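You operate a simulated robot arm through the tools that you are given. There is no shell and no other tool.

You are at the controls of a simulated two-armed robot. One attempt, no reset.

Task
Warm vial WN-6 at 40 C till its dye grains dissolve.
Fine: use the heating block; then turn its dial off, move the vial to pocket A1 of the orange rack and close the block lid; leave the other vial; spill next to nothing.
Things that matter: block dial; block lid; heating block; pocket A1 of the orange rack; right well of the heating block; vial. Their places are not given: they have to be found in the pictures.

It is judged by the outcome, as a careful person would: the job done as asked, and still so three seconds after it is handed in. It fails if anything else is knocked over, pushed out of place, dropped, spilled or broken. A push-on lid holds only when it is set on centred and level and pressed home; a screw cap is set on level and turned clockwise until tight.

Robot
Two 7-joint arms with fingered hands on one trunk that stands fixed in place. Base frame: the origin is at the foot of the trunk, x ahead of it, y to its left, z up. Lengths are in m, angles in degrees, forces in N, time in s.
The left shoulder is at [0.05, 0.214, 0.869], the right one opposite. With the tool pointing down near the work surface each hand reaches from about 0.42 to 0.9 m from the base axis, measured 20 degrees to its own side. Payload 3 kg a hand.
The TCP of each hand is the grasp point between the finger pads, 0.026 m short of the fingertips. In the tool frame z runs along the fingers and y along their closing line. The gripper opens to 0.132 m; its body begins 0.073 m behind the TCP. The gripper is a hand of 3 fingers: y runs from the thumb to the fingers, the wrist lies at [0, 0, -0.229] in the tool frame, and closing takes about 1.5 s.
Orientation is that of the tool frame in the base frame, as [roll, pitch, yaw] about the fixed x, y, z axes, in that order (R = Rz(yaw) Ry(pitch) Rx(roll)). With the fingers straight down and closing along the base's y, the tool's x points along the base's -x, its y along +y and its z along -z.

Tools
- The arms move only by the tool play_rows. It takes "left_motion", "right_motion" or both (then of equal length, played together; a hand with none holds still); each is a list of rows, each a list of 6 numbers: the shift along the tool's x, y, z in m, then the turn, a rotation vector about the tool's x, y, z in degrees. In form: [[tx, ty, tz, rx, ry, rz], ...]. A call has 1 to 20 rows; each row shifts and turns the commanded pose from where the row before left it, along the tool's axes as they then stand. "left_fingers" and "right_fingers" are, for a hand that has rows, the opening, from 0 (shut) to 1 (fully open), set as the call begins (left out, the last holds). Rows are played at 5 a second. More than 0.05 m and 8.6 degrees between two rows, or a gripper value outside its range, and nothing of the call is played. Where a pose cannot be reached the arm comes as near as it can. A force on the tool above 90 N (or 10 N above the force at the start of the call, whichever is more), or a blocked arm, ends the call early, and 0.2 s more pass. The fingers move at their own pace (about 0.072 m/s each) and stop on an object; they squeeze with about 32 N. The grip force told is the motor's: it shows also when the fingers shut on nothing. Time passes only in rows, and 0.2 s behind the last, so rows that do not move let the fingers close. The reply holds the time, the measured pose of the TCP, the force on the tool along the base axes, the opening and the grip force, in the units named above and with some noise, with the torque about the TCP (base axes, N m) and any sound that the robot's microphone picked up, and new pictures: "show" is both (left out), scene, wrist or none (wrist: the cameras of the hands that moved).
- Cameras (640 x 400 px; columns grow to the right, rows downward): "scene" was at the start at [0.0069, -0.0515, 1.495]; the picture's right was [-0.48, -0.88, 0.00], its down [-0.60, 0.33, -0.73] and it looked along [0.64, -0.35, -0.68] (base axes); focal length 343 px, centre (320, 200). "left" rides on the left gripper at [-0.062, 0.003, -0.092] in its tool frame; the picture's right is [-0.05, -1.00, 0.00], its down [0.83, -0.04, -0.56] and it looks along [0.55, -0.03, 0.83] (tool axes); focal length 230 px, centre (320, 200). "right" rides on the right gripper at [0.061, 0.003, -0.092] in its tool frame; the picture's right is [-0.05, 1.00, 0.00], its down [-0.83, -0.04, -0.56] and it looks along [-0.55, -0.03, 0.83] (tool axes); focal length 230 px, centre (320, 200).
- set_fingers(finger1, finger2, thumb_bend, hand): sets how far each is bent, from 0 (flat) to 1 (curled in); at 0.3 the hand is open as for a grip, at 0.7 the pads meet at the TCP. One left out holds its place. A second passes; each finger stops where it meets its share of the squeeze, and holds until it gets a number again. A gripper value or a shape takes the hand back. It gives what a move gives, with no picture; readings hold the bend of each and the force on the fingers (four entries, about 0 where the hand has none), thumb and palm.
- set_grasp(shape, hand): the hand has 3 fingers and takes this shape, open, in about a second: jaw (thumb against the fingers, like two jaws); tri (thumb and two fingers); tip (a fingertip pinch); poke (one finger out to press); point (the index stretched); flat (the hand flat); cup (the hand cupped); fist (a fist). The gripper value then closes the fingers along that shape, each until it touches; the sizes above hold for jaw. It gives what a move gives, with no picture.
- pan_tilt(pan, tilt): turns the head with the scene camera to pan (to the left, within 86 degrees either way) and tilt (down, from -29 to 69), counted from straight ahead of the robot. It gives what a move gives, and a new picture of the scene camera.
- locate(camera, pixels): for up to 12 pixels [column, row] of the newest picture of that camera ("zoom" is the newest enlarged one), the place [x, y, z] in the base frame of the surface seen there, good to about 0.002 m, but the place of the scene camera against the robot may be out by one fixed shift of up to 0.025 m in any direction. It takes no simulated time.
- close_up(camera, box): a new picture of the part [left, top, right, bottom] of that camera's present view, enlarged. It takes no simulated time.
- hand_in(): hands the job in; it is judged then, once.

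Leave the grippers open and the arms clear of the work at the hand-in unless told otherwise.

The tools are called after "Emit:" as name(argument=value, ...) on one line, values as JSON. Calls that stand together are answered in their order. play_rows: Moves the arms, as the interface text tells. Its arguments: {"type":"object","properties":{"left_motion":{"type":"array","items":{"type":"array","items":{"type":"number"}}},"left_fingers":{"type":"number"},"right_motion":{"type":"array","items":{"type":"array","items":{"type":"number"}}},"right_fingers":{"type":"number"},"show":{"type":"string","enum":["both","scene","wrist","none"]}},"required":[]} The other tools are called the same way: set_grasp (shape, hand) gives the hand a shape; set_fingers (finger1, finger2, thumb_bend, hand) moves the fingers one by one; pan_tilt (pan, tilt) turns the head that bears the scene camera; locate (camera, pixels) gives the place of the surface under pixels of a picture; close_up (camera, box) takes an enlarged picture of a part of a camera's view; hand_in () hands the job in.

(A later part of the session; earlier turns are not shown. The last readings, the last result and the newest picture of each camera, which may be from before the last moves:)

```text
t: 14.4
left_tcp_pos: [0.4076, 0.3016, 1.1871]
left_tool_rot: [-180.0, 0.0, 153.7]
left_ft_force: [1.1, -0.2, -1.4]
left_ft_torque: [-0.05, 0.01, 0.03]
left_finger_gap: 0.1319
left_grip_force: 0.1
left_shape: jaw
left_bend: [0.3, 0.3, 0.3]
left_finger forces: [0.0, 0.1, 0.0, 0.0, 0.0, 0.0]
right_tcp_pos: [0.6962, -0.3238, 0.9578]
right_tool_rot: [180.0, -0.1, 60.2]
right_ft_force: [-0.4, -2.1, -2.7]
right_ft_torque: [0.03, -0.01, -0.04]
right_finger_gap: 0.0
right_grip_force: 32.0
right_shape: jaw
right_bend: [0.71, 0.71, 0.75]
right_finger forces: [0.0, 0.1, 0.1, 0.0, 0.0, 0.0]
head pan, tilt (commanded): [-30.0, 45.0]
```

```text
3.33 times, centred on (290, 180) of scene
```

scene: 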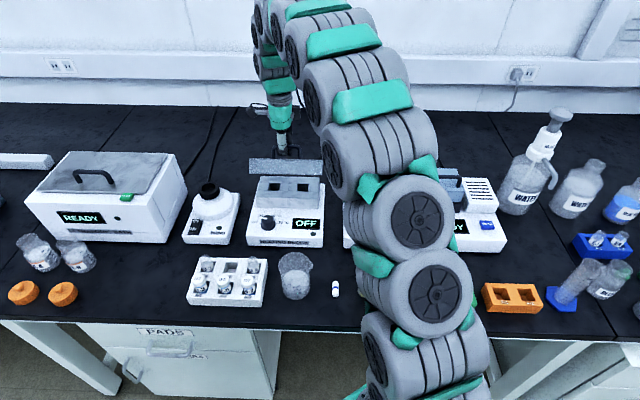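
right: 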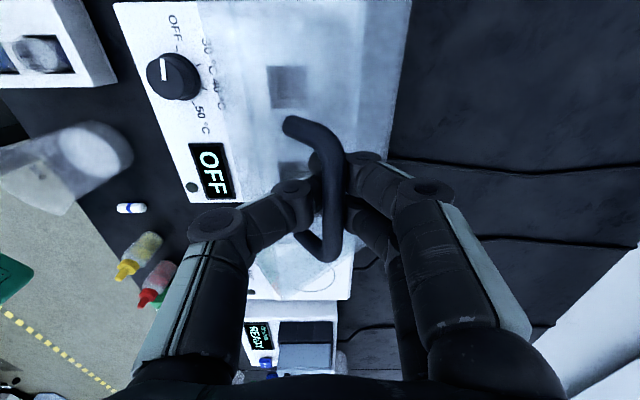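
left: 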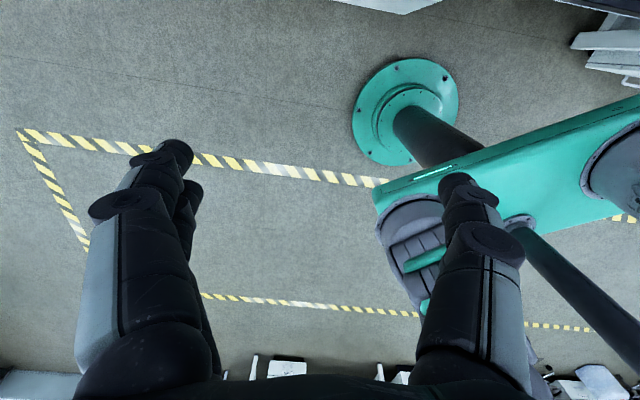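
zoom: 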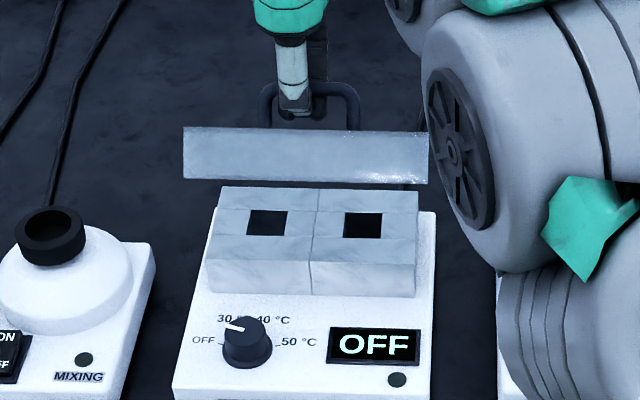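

The lid is opening well and both wells are visible, with little force. I'll continue along the arc another 40 degrees.

Emit:
play_rows(right_motion=[[0, 0.0103, -0.0012, 0, 0, 0], [0, 0.0103, -0.0006, 0, 0, 0], [0, 0.0103, 0.0006, 0, 0, 0], [0, 0.0103, 0.0012, 0, 0, 0], [0, 0.01, 0.0023, 0, 0, 0], [0, 0.01, 0.003, 0, 0, 0], [0, 0.0094, 0.004, 0, 0, 0], [0, 0.0094, 0.0048, 0, 0, 0]], show="both")

Emit:
close_up(camera="scene", box=[230, 120, 350, 240])

```text
t: 16.2
left_tcp_pos: [0.4071, 0.3031, 1.1872]
left_tool_rot: [-180.0, 0.0, 153.6]
left_ft_force: [0.1, 0.1, 0.5]
left_ft_torque: [-0.01, 0.02, 0.03]
left_finger_gap: 0.1316
left_grip_force: 0.0
left_shape: jaw
left_bend: [0.3, 0.3, 0.3]
left_finger forces: [0.0, 0.1, 0.0, 0.1, 0.0, 0.1]
right_tcp_pos: [0.7663, -0.3604, 0.9491]
right_tool_rot: [179.6, -0.2, 60.1]
right_ft_force: [-7.9, -6.7, 77.3]
right_ft_torque: [1.98, 3.77, 0.54]
right_finger_gap: 0.0
right_grip_force: 31.8
right_shape: jaw
right_bend: [0.71, 0.71, 0.73]
right_finger forces: [0.0, 0.1, 0.0, 0.0, 178.9, 0.0]
head pan, tilt (commanded): [-30.0, 45.0]
```

scene: 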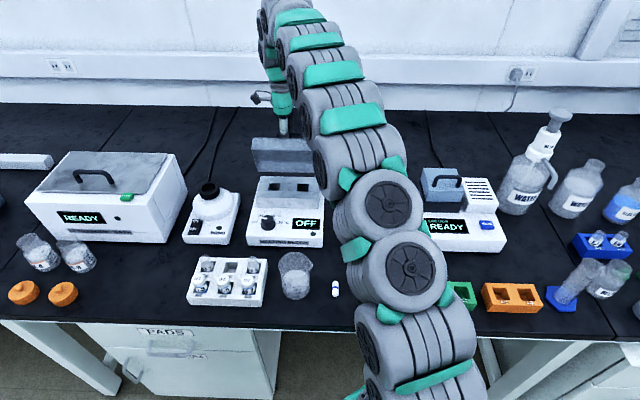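
right: 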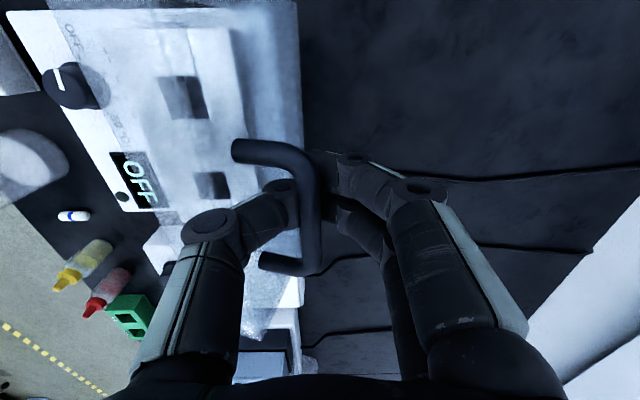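

```text
3.33 times, centred on (290, 180) of scene
```

zoom: 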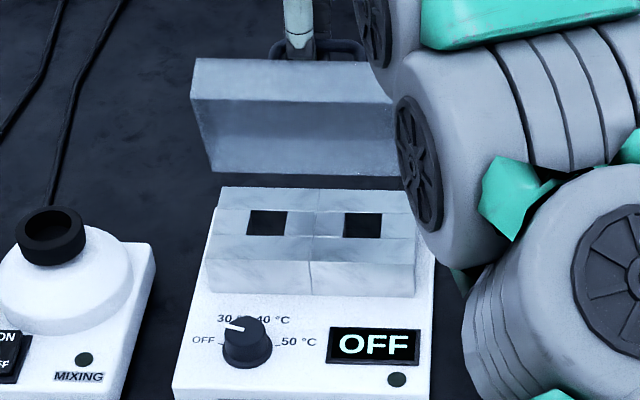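

The thumb now bears hard on the lid (77 N up). I'll ease the hand up 8 mm and slightly back to relieve this, then measure the lid's angle.

Emit:
play_rows(right_motion=[[0, 0, -0.004, 0, 0, 0], [0, 0, -0.004, 0, 0, 0]], show="wrist")

Emit:
locate(camera="right", pixels=[[310, 170], [312, 200], [312, 230], [245, 150], [270, 262], [285, 120], [285, 60], [250, 60]])

```text
t: 16.8
left_tcp_pos: [0.4076, 0.3028, 1.188]
left_tool_rot: [-179.9, 0.1, 153.7]
left_ft_force: [-0.2, 1.2, 0.9]
left_ft_torque: [0.0, 0.05, 0.02]
left_finger_gap: 0.1317
left_grip_force: 0.0
left_shape: jaw
left_bend: [0.3, 0.3, 0.3]
left_finger forces: [0.0, 0.0, 0.1, 0.0, 0.1, 0.0]
right_tcp_pos: [0.7638, -0.3607, 0.9494]
right_tool_rot: [-179.6, 0.1, 60.3]
right_ft_force: [-4.3, 3.8, 15.2]
right_ft_torque: [0.61, 1.1, -0.06]
right_finger_gap: 0.0
right_grip_force: 31.9
right_shape: jaw
right_bend: [0.71, 0.71, 0.74]
right_finger forces: [0.0, 0.0, 0.0, 0.1, 109.9, 0.0]
head pan, tilt (commanded): [-30.0, 45.0]
```

right: 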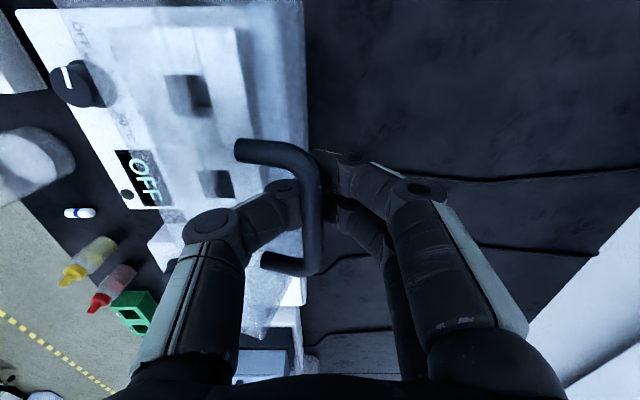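

```text
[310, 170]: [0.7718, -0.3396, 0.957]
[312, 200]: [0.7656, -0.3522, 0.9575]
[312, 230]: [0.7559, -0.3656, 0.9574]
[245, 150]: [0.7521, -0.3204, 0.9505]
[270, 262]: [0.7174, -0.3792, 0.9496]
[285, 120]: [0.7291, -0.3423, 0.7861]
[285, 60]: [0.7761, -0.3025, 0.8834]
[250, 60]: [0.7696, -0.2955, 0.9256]
```

The lid now stands at about 77 degrees; the thumb is wedged between bar and lid, with finger tips under the bar. I'll open only the two fingers so that just the thumb hooks the bar.

Emit:
set_fingers(hand="right", finger1=0.35, finger2=0.35)

Emit:
close_up(camera="right", box=[180, 80, 420, 300])

Emit:
close_up(camera="scene", box=[230, 90, 350, 240])

```text
t: 17.8
left_tcp_pos: [0.4072, 0.3025, 1.1882]
left_tool_rot: [-180.0, 0.0, 153.6]
left_ft_force: [1.0, 0.0, -0.1]
left_ft_torque: [-0.02, 0.02, -0.01]
left_finger_gap: 0.132
left_grip_force: 0.1
left_shape: jaw
left_bend: [0.3, 0.3, 0.3]
left_finger forces: [0.0, 0.0, 0.0, 0.0, 0.0, 0.0]
right_tcp_pos: [0.7633, -0.3612, 0.9501]
right_tool_rot: [-179.7, -0.1, 60.2]
right_ft_force: [-9.7, 10.1, -20.1]
right_ft_torque: [0.23, 0.31, -0.04]
right_finger_gap: 0.0534
right_grip_force: 30.0
right_shape: fingers
right_bend: [0.35, 0.35, 0.73]
right_finger forces: [0.0, 0.0, 0.1, 0.0, 61.3, 0.0]
head pan, tilt (commanded): [-30.0, 45.0]
```

```text
1.82 times, centred on (300, 190) of right
```

zoom: 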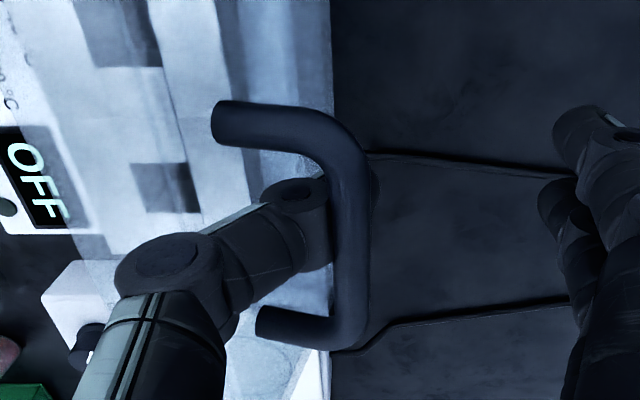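

```text
2.67 times, centred on (290, 165) of scene
```

zoom: 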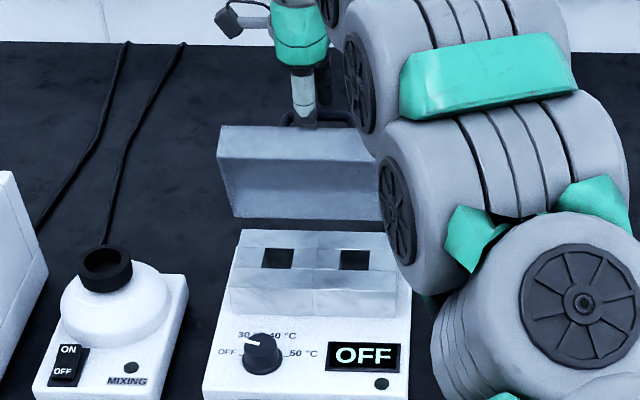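

The thumb's slanted tip is in the gap and presses on the lid's edge. I'll raise the hand 12 mm so only the thumb's tip stays behind the bar.

Emit:
play_rows(right_motion=[[0, 0.002, -0.004, 0, 0, 0], [0, 0.002, -0.004, 0, 0, 0], [0, 0.002, -0.004, 0, 0, 0]], show="wrist")

Emit:
close_up(camera="right", box=[180, 80, 420, 300])

Emit:
locate(camera="right", pixels=[[310, 170], [312, 200], [312, 230], [245, 150], [270, 262]])

```text
t: 18.6
left_tcp_pos: [0.4082, 0.3028, 1.187]
left_tool_rot: [-180.0, -0.1, 153.7]
left_ft_force: [0.5, -0.3, -0.1]
left_ft_torque: [-0.01, 0.03, 0.0]
left_finger_gap: 0.1318
left_grip_force: 0.1
left_shape: jaw
left_bend: [0.3, 0.3, 0.3]
left_finger forces: [0.0, 0.1, 0.0, 0.0, 0.0, 0.0]
right_tcp_pos: [0.7694, -0.3648, 0.9633]
right_tool_rot: [-179.8, 0.0, 60.2]
right_ft_force: [-14.2, 12.4, -38.3]
right_ft_torque: [0.09, 0.0, 0.01]
right_finger_gap: 0.0613
right_grip_force: 17.5
right_shape: fingers
right_bend: [0.35, 0.35, 0.65]
right_finger forces: [0.0, 0.0, 0.0, 0.0, 33.8, 0.0]
head pan, tilt (commanded): [-30.0, 45.0]
```

right: 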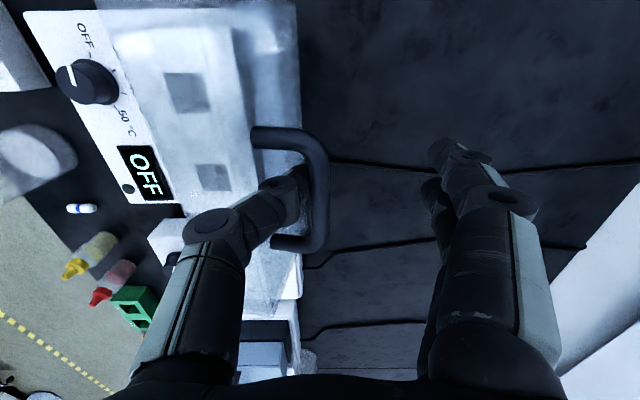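

```text
1.82 times, centred on (300, 190) of right
```

zoom: 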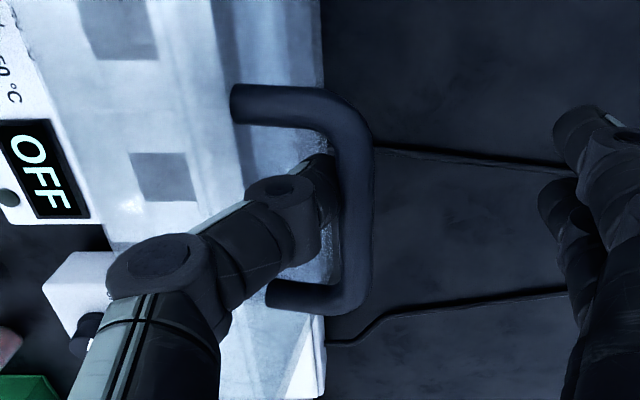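

```text
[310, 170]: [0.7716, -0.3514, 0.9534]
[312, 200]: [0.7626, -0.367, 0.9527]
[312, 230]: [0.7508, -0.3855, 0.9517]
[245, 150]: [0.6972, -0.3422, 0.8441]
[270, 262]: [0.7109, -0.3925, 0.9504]
```

The handle is now almost horizontal, so the lid is near vertical; the thumb pulls up on the bar (38 N). I'll ease down 5 mm and push away 10 mm to see whether it swings past vertical.

Emit:
play_rows(right_motion=[[0, 0.004, 0.002, 0, 0, 0], [0, 0.004, 0.002, 0, 0, 0], [0, 0.004, 0.002, 0, 0, 0]], show="both")

Emit:
close_up(camera="right", box=[180, 80, 420, 300])

Emit:
close_up(camera="scene", box=[230, 90, 350, 240])

```text
t: 19.4
left_tcp_pos: [0.4086, 0.3029, 1.1872]
left_tool_rot: [-180.0, -0.1, 153.6]
left_ft_force: [-0.4, -0.5, -0.2]
left_ft_torque: [-0.03, -0.04, -0.01]
left_finger_gap: 0.1322
left_grip_force: 0.0
left_shape: jaw
left_bend: [0.3, 0.3, 0.3]
left_finger forces: [0.0, 0.1, 0.1, 0.0, 0.0, 0.0]
right_tcp_pos: [0.7782, -0.3703, 0.9561]
right_tool_rot: [-180.0, 0.0, 60.1]
right_ft_force: [-16.2, 10.8, -28.5]
right_ft_torque: [0.2, 0.23, 0.02]
right_finger_gap: 0.0616
right_grip_force: 19.2
right_shape: fingers
right_bend: [0.35, 0.35, 0.65]
right_finger forces: [0.1, 0.0, 0.0, 0.0, 38.4, 0.0]
head pan, tilt (commanded): [-30.0, 45.0]
```

scene: 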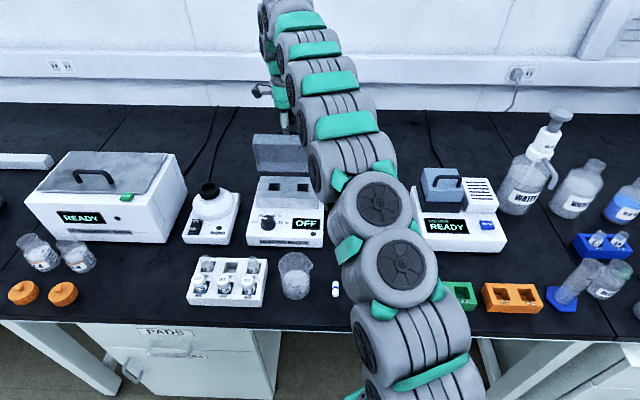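
right: 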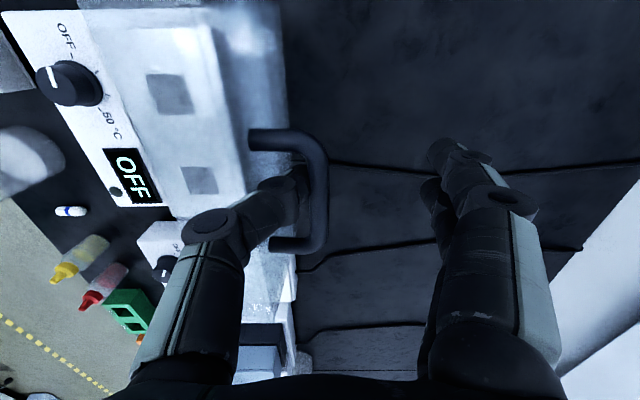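

```text
1.82 times, centred on (300, 190) of right
```

zoom: 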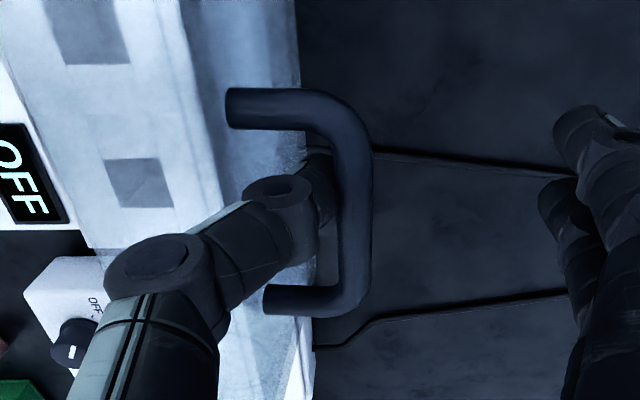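

```text
2.67 times, centred on (290, 165) of scene
```

zoom: 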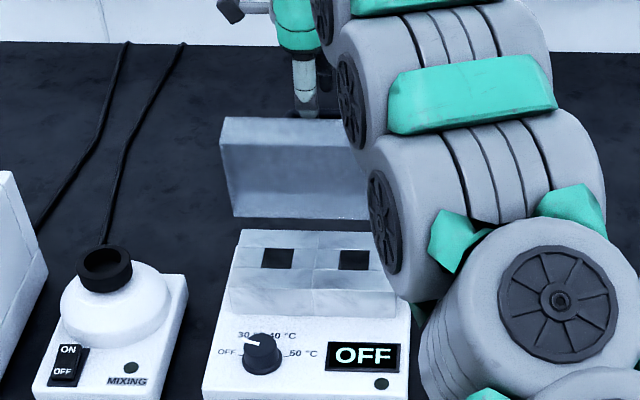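

I'll measure the handle again to get the lid's angle.

Emit:
locate(camera="right", pixels=[[315, 165], [318, 200], [316, 235], [258, 140], [276, 243], [268, 40], [255, 40]])

Emit:
locate(camera="scene", pixels=[[254, 136], [260, 138], [256, 160], [258, 170], [280, 172], [265, 150], [300, 172]])

```text
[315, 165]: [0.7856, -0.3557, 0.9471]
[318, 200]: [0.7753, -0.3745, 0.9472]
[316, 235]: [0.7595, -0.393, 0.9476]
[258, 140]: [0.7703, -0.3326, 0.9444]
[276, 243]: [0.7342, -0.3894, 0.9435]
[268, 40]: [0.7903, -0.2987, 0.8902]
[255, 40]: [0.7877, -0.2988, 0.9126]
```

```text
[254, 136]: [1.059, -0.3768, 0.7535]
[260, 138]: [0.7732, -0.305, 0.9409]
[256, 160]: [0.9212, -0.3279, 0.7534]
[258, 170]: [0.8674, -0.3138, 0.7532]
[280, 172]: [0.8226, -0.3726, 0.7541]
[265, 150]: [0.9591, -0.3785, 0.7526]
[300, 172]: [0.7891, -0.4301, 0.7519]
```

The lid is at roughly 88 degrees. I'll push it 20-25 mm further along the arc to get beyond vertical.

Emit:
play_rows(right_motion=[[0, 0.0045, 0.003, 0, 0, 0], [0, 0.0045, 0.0032, 0, 0, 0], [0, 0.0045, 0.0034, 0, 0, 0], [0, 0.0045, 0.0036, 0, 0, 0]], show="both")

Emit:
locate(camera="right", pixels=[[315, 165], [318, 200], [316, 235], [258, 140], [276, 243]])

Emit:
close_up(camera="scene", box=[230, 90, 350, 240])

```text
t: 20.4
left_tcp_pos: [0.407, 0.3022, 1.188]
left_tool_rot: [-180.0, 0.1, 153.5]
left_ft_force: [0.7, -0.5, 0.4]
left_ft_torque: [0.03, 0.02, 0.02]
left_finger_gap: 0.1322
left_grip_force: 0.0
left_shape: jaw
left_bend: [0.3, 0.3, 0.3]
left_finger forces: [0.0, 0.1, 0.0, 0.0, 0.1, 0.0]
right_tcp_pos: [0.7943, -0.3803, 0.9499]
right_tool_rot: [179.3, -0.2, 60.2]
right_ft_force: [3.8, 1.6, 63.5]
right_ft_torque: [3.01, 4.29, -0.39]
right_finger_gap: 0.0687
right_grip_force: 105.9
right_shape: fingers
right_bend: [0.35, 0.35, 0.62]
right_finger forces: [0.1, 0.0, 0.0, 0.0, 211.8, 0.0]
head pan, tilt (commanded): [-30.0, 45.0]
```

scene: 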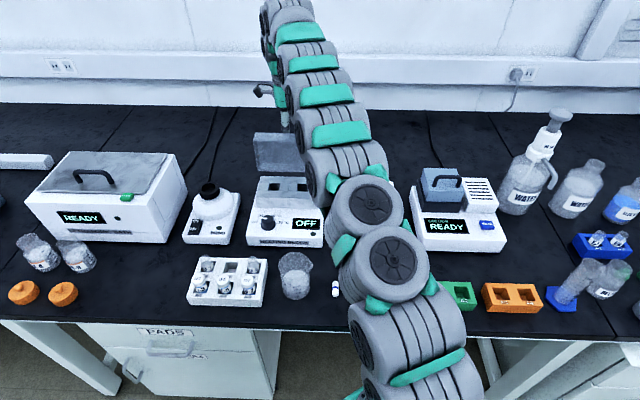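
right: 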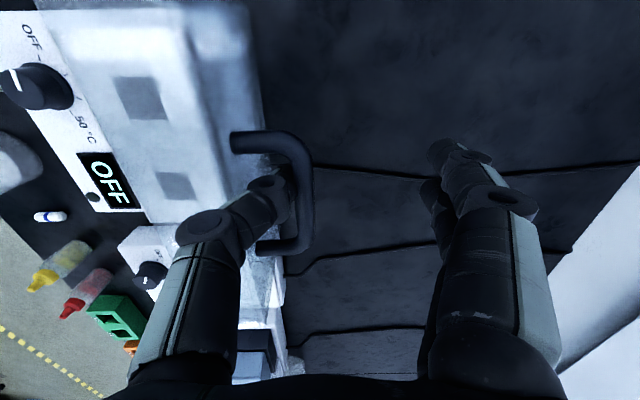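

```text
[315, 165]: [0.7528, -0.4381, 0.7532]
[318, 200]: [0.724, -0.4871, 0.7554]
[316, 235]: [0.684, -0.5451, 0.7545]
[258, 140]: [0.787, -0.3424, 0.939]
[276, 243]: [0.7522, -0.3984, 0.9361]
```

```text
2.67 times, centred on (290, 165) of scene
```

zoom: 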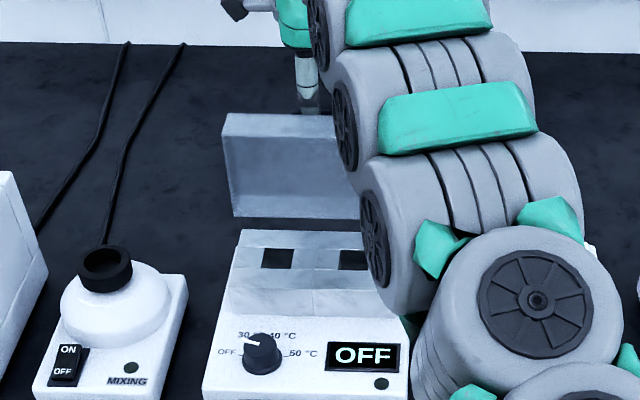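

The thumb again bears down on the lid edge (63 N). I'll raise the hand 10 mm and check where the handle is.

Emit:
play_rows(right_motion=[[0, 0, -0.005, 0, 0, 0], [0, 0, -0.005, 0, 0, 0]], show="wrist")

Emit:
close_up(camera="right", box=[180, 80, 420, 300])

Emit:
locate(camera="right", pixels=[[303, 170], [305, 200], [303, 230], [242, 140], [265, 247]])

```text
t: 21.0
left_tcp_pos: [0.4068, 0.3025, 1.1874]
left_tool_rot: [180.0, 0.0, 153.7]
left_ft_force: [0.1, 0.4, 0.3]
left_ft_torque: [0.01, 0.02, 0.02]
left_finger_gap: 0.1318
left_grip_force: 0.0
left_shape: jaw
left_bend: [0.3, 0.3, 0.3]
left_finger forces: [0.0, 0.1, 0.0, 0.0, 0.0, 0.0]
right_tcp_pos: [0.7948, -0.379, 0.9508]
right_tool_rot: [-179.6, 0.2, 60.0]
right_ft_force: [-18.1, -1.1, 2.1]
right_ft_torque: [0.95, 1.47, 0.35]
right_finger_gap: 0.0675
right_grip_force: 57.4
right_shape: fingers
right_bend: [0.35, 0.35, 0.63]
right_finger forces: [0.0, 0.0, 0.0, 0.0, 115.7, 0.1]
head pan, tilt (commanded): [-30.0, 45.0]
```

right: 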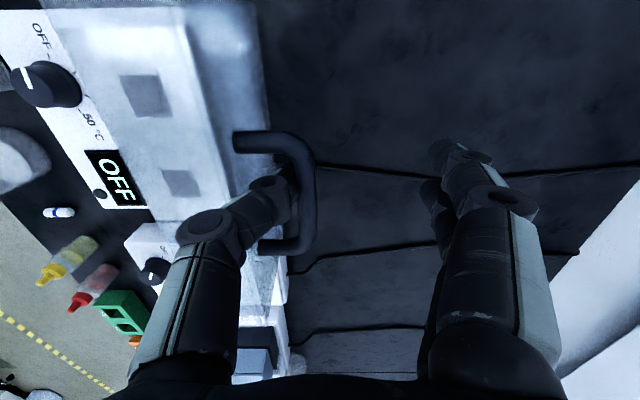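

```text
1.82 times, centred on (300, 190) of right
```

zoom: 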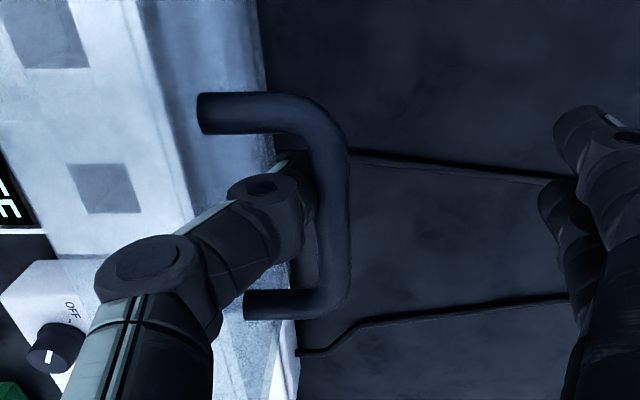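

```text
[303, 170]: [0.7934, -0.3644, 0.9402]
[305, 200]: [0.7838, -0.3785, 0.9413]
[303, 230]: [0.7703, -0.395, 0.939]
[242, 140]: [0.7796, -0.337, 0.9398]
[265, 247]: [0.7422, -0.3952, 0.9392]
```

The lid is at about 91 degrees. I'll keep raising the hand while pushing a little, so the slanted thumb drives the bar further back.

Emit:
play_rows(right_motion=[[0, 0.003, -0.005, 0, 0, 0], [0, 0.003, -0.005, 0, 0, 0], [0, 0.003, -0.004, 0, 0, 0]], show="wrist")

Emit:
close_up(camera="right", box=[180, 80, 420, 300])

Emit:
locate(camera="right", pixels=[[303, 170], [305, 200], [303, 230], [242, 140], [265, 247]])

```text
t: 21.8
left_tcp_pos: [0.4076, 0.3026, 1.1877]
left_tool_rot: [-180.0, 0.1, 153.7]
left_ft_force: [-0.2, -0.9, 0.2]
left_ft_torque: [-0.01, 0.01, 0.04]
left_finger_gap: 0.1321
left_grip_force: 0.0
left_shape: jaw
left_bend: [0.3, 0.3, 0.3]
left_finger forces: [0.0, 0.0, 0.0, 0.0, 0.0, 0.0]
right_tcp_pos: [0.8027, -0.3823, 0.9681]
right_tool_rot: [179.9, -0.1, 60.2]
right_ft_force: [-0.1, 0.5, -0.2]
right_ft_torque: [0.02, -0.03, 0.02]
right_finger_gap: 0.0368
right_grip_force: 0.0
right_shape: fingers
right_bend: [0.35, 0.35, 0.84]
right_finger forces: [0.0, 0.0, 0.0, 0.0, 0.0, 0.1]
head pan, tilt (commanded): [-30.0, 45.0]
```

right: 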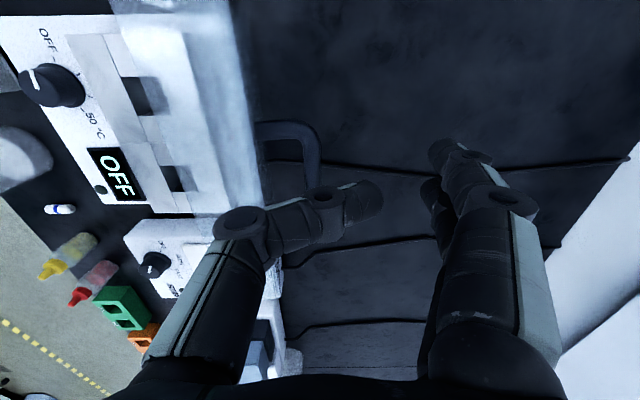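

```text
1.82 times, centred on (300, 190) of right
```

zoom: 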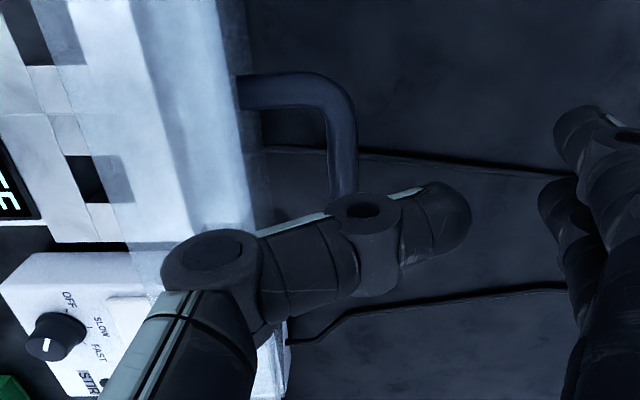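

```text
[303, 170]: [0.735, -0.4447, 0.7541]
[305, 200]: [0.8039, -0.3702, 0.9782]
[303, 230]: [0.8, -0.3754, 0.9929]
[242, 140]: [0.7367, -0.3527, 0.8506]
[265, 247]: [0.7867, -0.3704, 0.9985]
```

The thumb slid out free (no force) and the lid seems to stay open. I'll check the scene.

Emit:
play_rows(right_motion=[[0, 0, -0.02, 0, 0, 0], [0, 0, -0.03, 0, 0, 0], [0, 0, -0.03, 0, 0, 0]], show="both")

Emit:
close_up(camera="scene", box=[230, 90, 350, 240])

Emit:
locate(camera="right", pixels=[[280, 120], [290, 150], [250, 110], [240, 60]])

```text
t: 22.6
left_tcp_pos: [0.4067, 0.3019, 1.1874]
left_tool_rot: [-179.9, 0.1, 153.6]
left_ft_force: [0.8, -0.5, -0.6]
left_ft_torque: [0.01, 0.0, 0.01]
left_finger_gap: 0.1321
left_grip_force: 0.0
left_shape: jaw
left_bend: [0.3, 0.3, 0.3]
left_finger forces: [0.1, 0.1, 0.0, 0.0, 0.1, 0.1]
right_tcp_pos: [0.7808, -0.3758, 1.005]
right_tool_rot: [-179.9, 0.0, 60.3]
right_ft_force: [0.2, -1.1, -1.4]
right_ft_torque: [-0.01, 0.01, -0.05]
right_finger_gap: 0.0368
right_grip_force: 0.0
right_shape: fingers
right_bend: [0.35, 0.35, 0.84]
right_finger forces: [0.1, 0.0, 0.0, 0.0, 0.1, 0.0]
right hand out of reach, approached as far as the arm can: row 1, 2, 3
head pan, tilt (commanded): [-30.0, 45.0]
```

scene: 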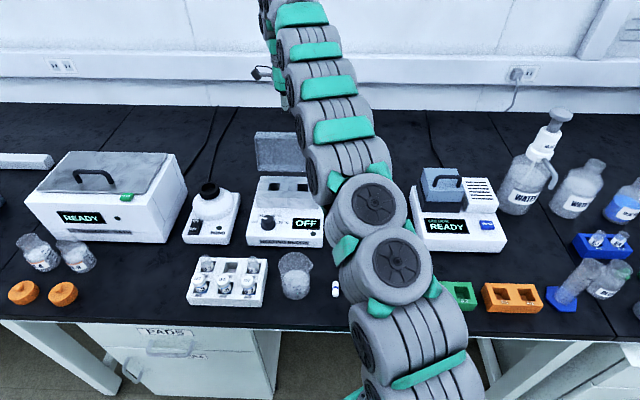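
right: 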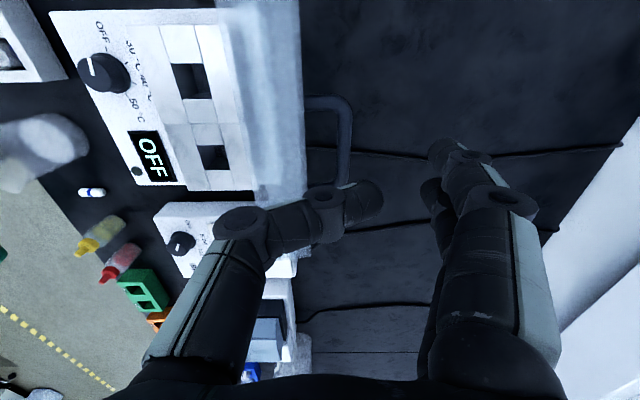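

```text
2.67 times, centred on (290, 165) of scene
```

zoom: 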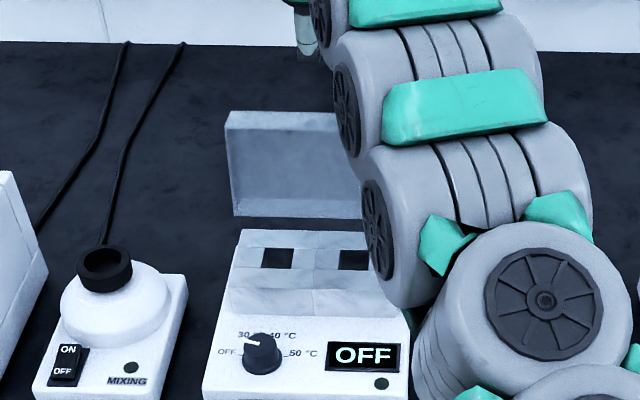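

```text
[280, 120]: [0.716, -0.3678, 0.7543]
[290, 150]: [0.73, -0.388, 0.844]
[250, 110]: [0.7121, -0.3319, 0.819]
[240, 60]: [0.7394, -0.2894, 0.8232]
```

The lid stands open on its own, past vertical. I'll back the hand off toward the robot over the dial at height, then turn it back so it closes along the bench.

Emit:
play_rows(right_motion=[[0.005, -0.0358, 0, 0, 0, 0], [0.005, -0.0358, 0, 0, 0, 0], [0.005, -0.0358, 0, 0, 0, 0], [0.005, -0.0358, 0, 0, 0, 0], [0.005, -0.0358, 0, 0, 0, 0], [0.005, -0.0358, 0, 0, 0, 0], [0.005, -0.0358, 0, 0, 0, 0], [0.005, -0.0358, 0, 0, 0, 0]], show="scene")

Emit:
set_grasp(hand="right", shape="tri")

Emit:
play_rows(right_motion=[[0, 0, 0.004, 0, 0, -8.2], [0, 0, 0.004, 0, 0, -8.2], [0, 0, 0.004, 0, 0, -8.2], [0, 0, 0.004, 0, 0, -8.2], [0, 0, 0.004, 0, 0, -8.2], [0, 0, 0.004, 0, 0, -8.2], [0, 0, 0.004, 0, 0, -8.2], [0, 0, 0.004, 0, 0, -8.2], [0, 0, 0.004, 0, 0, -8.2], [0, 0, 0.004, 0, 0, -8.2], [0, 0, 0.004, 0, 0, -8.2]], show="both")

Emit:
close_up(camera="scene", box=[210, 100, 360, 250])

```text
t: 24.4
left_tcp_pos: [0.408, 0.3027, 1.1884]
left_tool_rot: [-180.0, -0.1, 153.6]
left_ft_force: [0.3, -0.1, -0.1]
left_ft_torque: [-0.03, -0.04, -0.02]
left_finger_gap: 0.1318
left_grip_force: 0.0
left_shape: jaw
left_bend: [0.3, 0.3, 0.3]
left_finger forces: [0.0, 0.0, 0.0, 0.0, 0.0, 0.0]
right_tcp_pos: [0.549, -0.201, 1.004]
right_tool_rot: [-180.0, 0.0, 60.1]
right_ft_force: [0.7, -0.5, -0.4]
right_ft_torque: [0.01, -0.01, -0.02]
right_finger_gap: 0.0365
right_grip_force: 0.0
right_shape: fingers
right_bend: [0.35, 0.35, 0.84]
right_finger forces: [0.1, 0.0, 0.0, 0.0, 0.1, 0.1]
head pan, tilt (commanded): [-30.0, 45.0]
```

scene: 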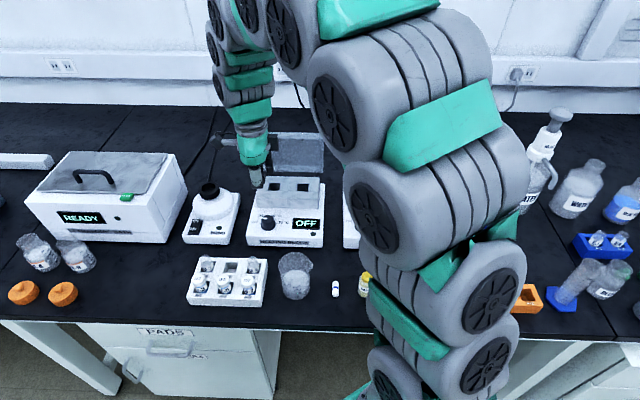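

```text
t: 25.3
left_tcp_pos: [0.4077, 0.3029, 1.1878]
left_tool_rot: [-180.0, -0.1, 153.6]
left_ft_force: [0.0, -0.5, -0.4]
left_ft_torque: [-0.01, -0.05, -0.01]
left_finger_gap: 0.132
left_grip_force: 0.2
left_shape: jaw
left_bend: [0.3, 0.3, 0.3]
left_finger forces: [0.0, 0.1, 0.0, 0.0, 0.1, 0.1]
right_tcp_pos: [0.5494, -0.2012, 1.0033]
right_tool_rot: [180.0, 0.0, 60.2]
right_ft_force: [-0.6, -0.1, -0.4]
right_ft_torque: [0.0, 0.0, 0.01]
right_finger_gap: 0.1319
right_grip_force: 0.0
right_shape: tri
right_bend: [0.3, 0.3, 0.3]
right_finger forces: [0.0, 0.0, 0.1, 0.0, 0.0, 0.0]
head pan, tilt (commanded): [-30.0, 45.0]
```

```text
t: 27.7
left_tcp_pos: [0.4073, 0.3019, 1.1877]
left_tool_rot: [-180.0, 0.0, 153.5]
left_ft_force: [-0.1, 0.5, -0.5]
left_ft_torque: [0.0, 0.01, -0.01]
left_finger_gap: 0.1319
left_grip_force: 0.1
left_shape: jaw
left_bend: [0.3, 0.3, 0.3]
left_finger forces: [0.0, 0.1, 0.0, 0.0, 0.0, 0.1]
right_tcp_pos: [0.5487, -0.1998, 0.9614]
right_tool_rot: [-180.0, 0.0, 150.4]
right_ft_force: [-0.8, 0.5, -0.2]
right_ft_torque: [0.02, -0.01, 0.02]
right_finger_gap: 0.1318
right_grip_force: 0.0
right_shape: tri
right_bend: [0.3, 0.3, 0.3]
right_finger forces: [0.0, 0.0, 0.1, 0.1, 0.1, 0.1]
head pan, tilt (commanded): [-30.0, 45.0]
```

scene: 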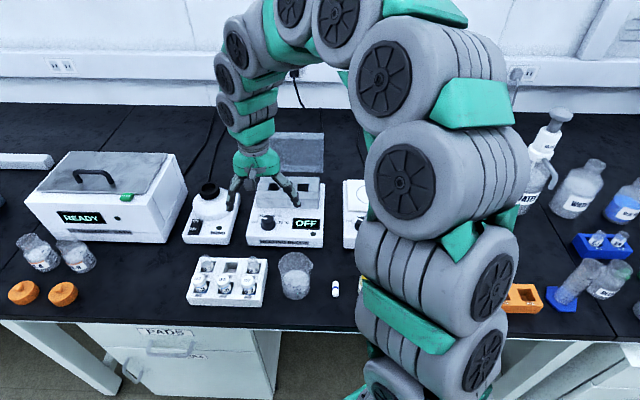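
right: 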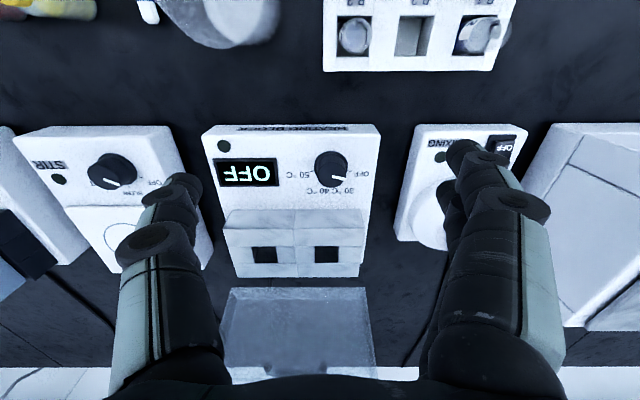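

```text
2.67 times, centred on (285, 175) of scene
```

zoom: 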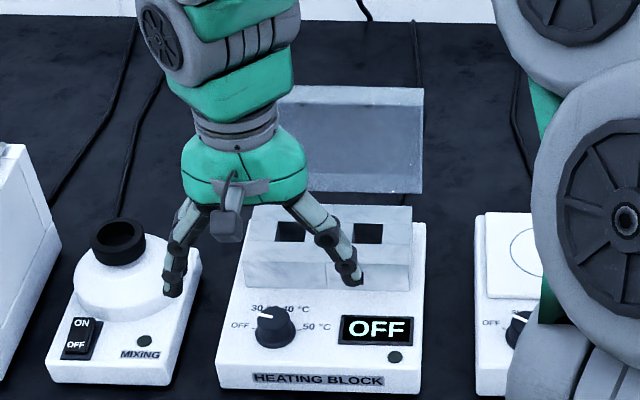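

Lid stays open, wells clear at right-picture (264,255) = right well and (327,255) = left well. Now I'll measure the dial, wells and block in this view.

Emit:
close_up(camera="right", box=[200, 110, 400, 290])

Emit:
locate(camera="right", pixels=[[331, 165], [322, 165], [340, 165], [331, 158], [331, 172], [350, 160], [313, 172], [264, 262], [264, 243], [252, 255], [276, 255], [240, 270]])

```text
2.22 times, centred on (300, 200) of right
```

zoom: 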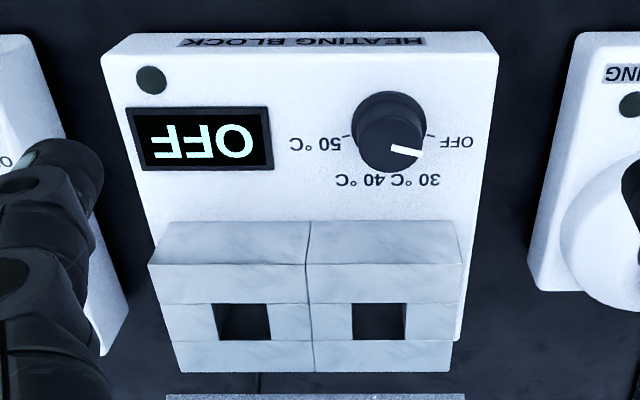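

```text
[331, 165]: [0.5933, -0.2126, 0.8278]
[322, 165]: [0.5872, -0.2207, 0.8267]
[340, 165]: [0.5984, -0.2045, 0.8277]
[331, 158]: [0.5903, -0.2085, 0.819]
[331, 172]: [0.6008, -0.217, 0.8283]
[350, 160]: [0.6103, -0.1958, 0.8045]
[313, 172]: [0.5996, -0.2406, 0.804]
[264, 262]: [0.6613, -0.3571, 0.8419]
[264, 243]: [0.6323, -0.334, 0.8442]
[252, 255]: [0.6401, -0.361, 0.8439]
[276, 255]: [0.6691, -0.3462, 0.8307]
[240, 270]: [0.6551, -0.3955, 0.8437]
```

Dial top is about 33 mm wide, centred near (0.603,-0.2175), top at z 0.828, panel at 0.804. I'll move the hand right over it at z 0.92 to refine.

Emit:
play_rows(right_motion=[[-0.028, 0.0057, 0.02, 0, 0, 0], [-0.028, 0.0057, 0.02, 0, 0, 0], [0, 0, 0, 0, 0, 0]], show="both")

Emit:
close_up(camera="right", box=[220, 60, 420, 220])

```text
t: 28.5
left_tcp_pos: [0.4077, 0.3023, 1.1876]
left_tool_rot: [-179.9, 0.0, 153.6]
left_ft_force: [-0.6, 0.4, -0.5]
left_ft_torque: [-0.06, 0.0, -0.01]
left_finger_gap: 0.1317
left_grip_force: 0.1
left_shape: jaw
left_bend: [0.3, 0.3, 0.3]
left_finger forces: [0.0, 0.1, 0.0, 0.0, 0.1, 0.0]
right_tcp_pos: [0.6024, -0.2193, 0.9213]
right_tool_rot: [-180.0, 0.0, 150.4]
right_ft_force: [-0.1, 0.0, 0.8]
right_ft_torque: [0.02, -0.01, 0.01]
right_finger_gap: 0.132
right_grip_force: 0.1
right_shape: tri
right_bend: [0.3, 0.3, 0.3]
right_finger forces: [0.1, 0.0, 0.0, 0.0, 0.0, 0.1]
head pan, tilt (commanded): [-30.0, 45.0]
```

scene: 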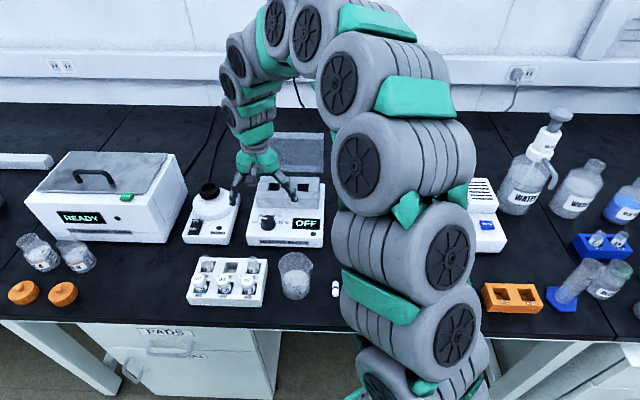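
right: 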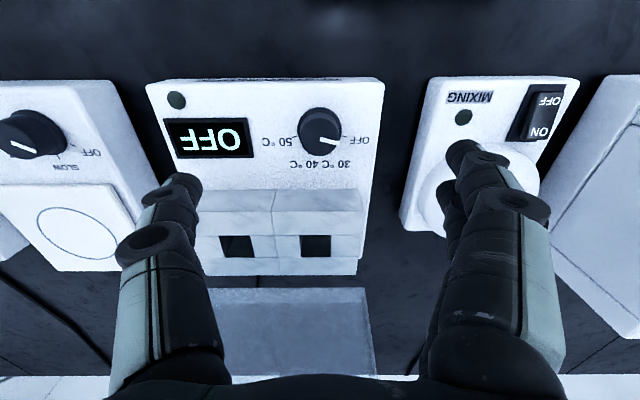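

```text
2.50 times, centred on (320, 140) of right
```

zoom: 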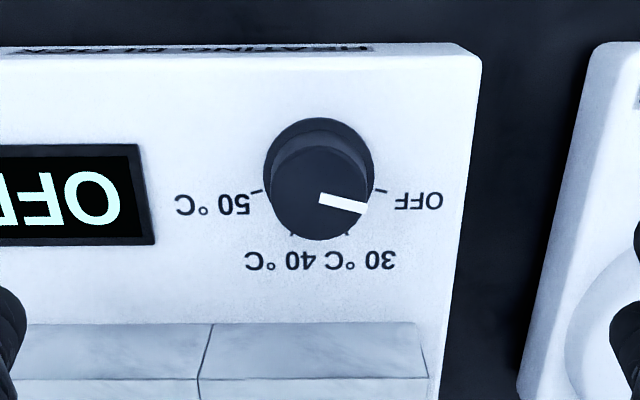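

The dial axis is 2 mm further away than the TCP; ticks are 50 degrees apart, so OFF to 40 is 100 degrees clockwise. I'll half-close the fingers first so they clear the neighbours, and look.

Emit:
play_rows(right_motion=[[-0.002, 0, 0, 0, 0, 0], [0, 0, 0, 0, 0, 0], [0, 0, 0, 0, 0, 0], [0, 0, 0, 0, 0, 0]], right_fingers=0.5, show="both")

Emit:
close_up(camera="scene", box=[220, 130, 340, 250])

```text
t: 29.5
left_tcp_pos: [0.4074, 0.3027, 1.1881]
left_tool_rot: [-180.0, 0.0, 153.7]
left_ft_force: [0.4, 0.2, 0.1]
left_ft_torque: [0.0, 0.0, -0.02]
left_finger_gap: 0.1316
left_grip_force: 0.0
left_shape: jaw
left_bend: [0.3, 0.3, 0.3]
left_finger forces: [0.0, 0.0, 0.1, 0.1, 0.0, 0.1]
right_tcp_pos: [0.604, -0.2185, 0.9207]
right_tool_rot: [179.9, 0.1, 150.3]
right_ft_force: [-0.2, -0.3, -0.3]
right_ft_torque: [0.01, -0.01, 0.0]
right_finger_gap: 0.0666
right_grip_force: 0.0
right_shape: tri
right_bend: [0.73, 0.73, 0.7]
right_finger forces: [0.0, 0.1, 0.1, 0.0, 0.0, 0.1]
head pan, tilt (commanded): [-30.0, 45.0]
```

scene: 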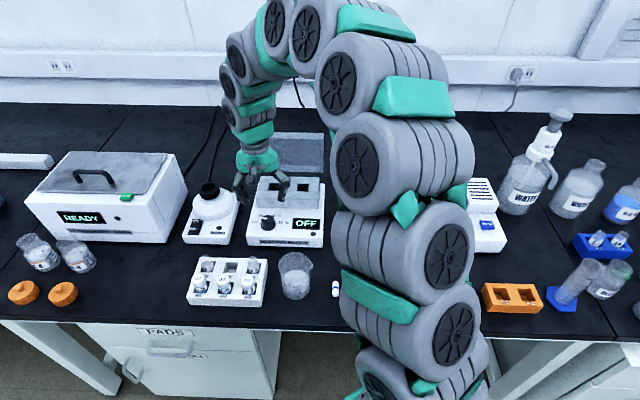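
right: 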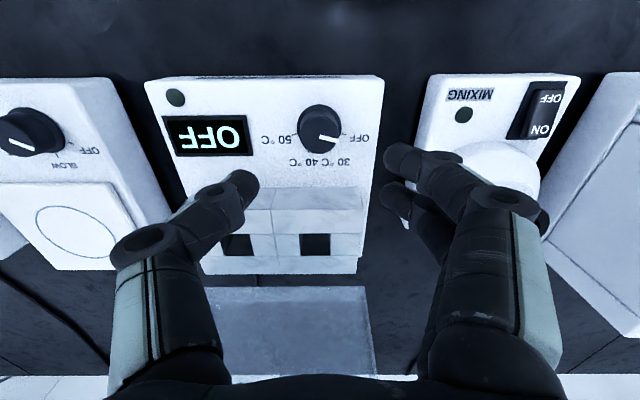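

```text
3.33 times, centred on (280, 190) of scene
```

zoom: 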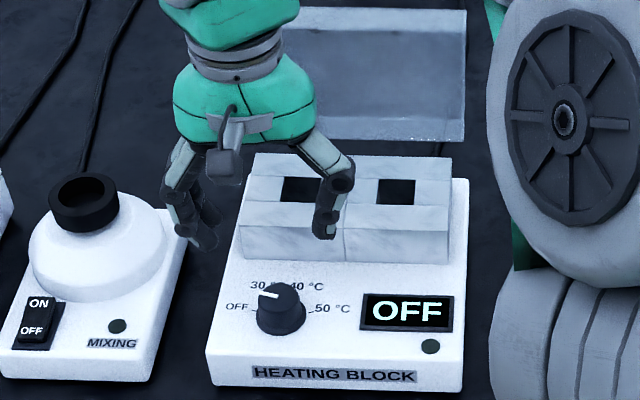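

The fingertips point straight down now with a 66 mm gap. I'll lower the hand around the dial to TCP z ~0.842.

Emit:
play_rows(right_motion=[[0, 0, 0.02, 0, 0, 0], [0, 0, 0.02, 0, 0, 0], [0, 0, 0.02, 0, 0, 0], [0, 0, 0.018, 0, 0, 0]], show="both")

Emit:
close_up(camera="scene", box=[220, 150, 340, 250])

Emit:
close_up(camera="right", box=[200, 100, 440, 260])

```text
t: 30.5
left_tcp_pos: [0.4077, 0.3023, 1.1883]
left_tool_rot: [179.9, 0.0, 153.6]
left_ft_force: [0.3, 0.0, 0.1]
left_ft_torque: [-0.06, 0.0, 0.03]
left_finger_gap: 0.1318
left_grip_force: 0.0
left_shape: jaw
left_bend: [0.3, 0.3, 0.3]
left_finger forces: [0.0, 0.0, 0.0, 0.1, 0.0, 0.0]
right_tcp_pos: [0.6049, -0.2184, 0.8441]
right_tool_rot: [180.0, 0.1, 150.3]
right_ft_force: [0.0, -0.3, 0.0]
right_ft_torque: [0.03, -0.04, 0.01]
right_finger_gap: 0.0668
right_grip_force: 0.0
right_shape: tri
right_bend: [0.73, 0.73, 0.7]
right_finger forces: [0.0, 0.0, 0.0, 0.0, 0.1, 0.1]
head pan, tilt (commanded): [-30.0, 45.0]
```

scene: 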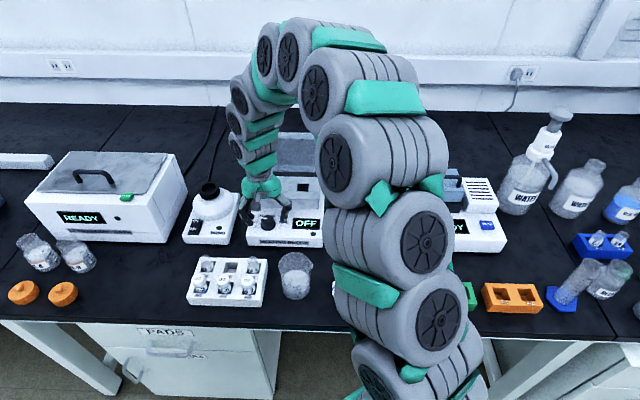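
right: 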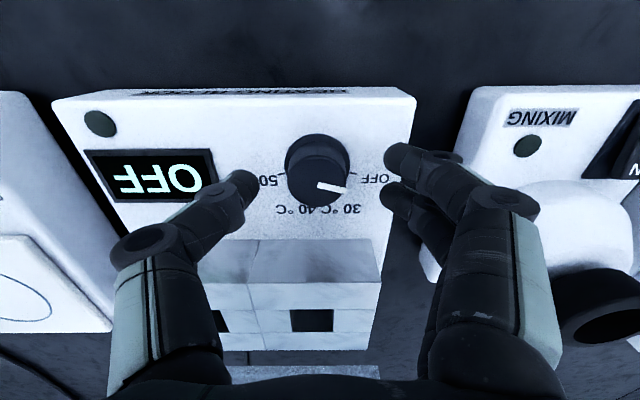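

```text
4.00 times, centred on (280, 200) of scene
```

zoom: 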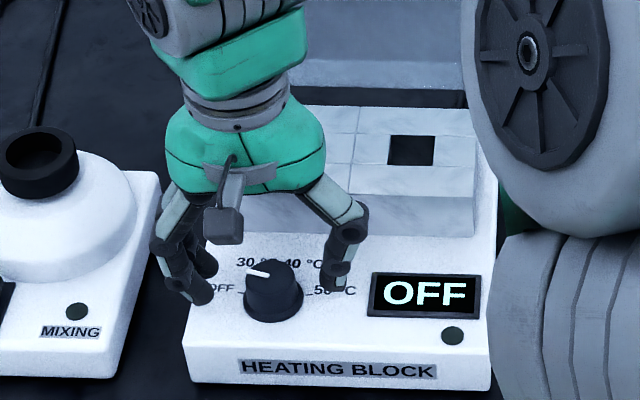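

```text
2.50 times, centred on (320, 180) of right
```

zoom: 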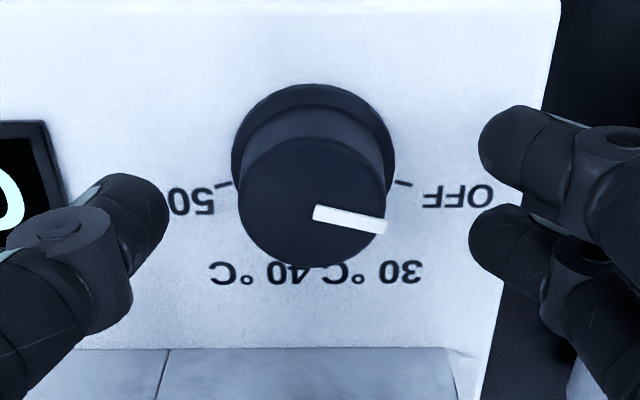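

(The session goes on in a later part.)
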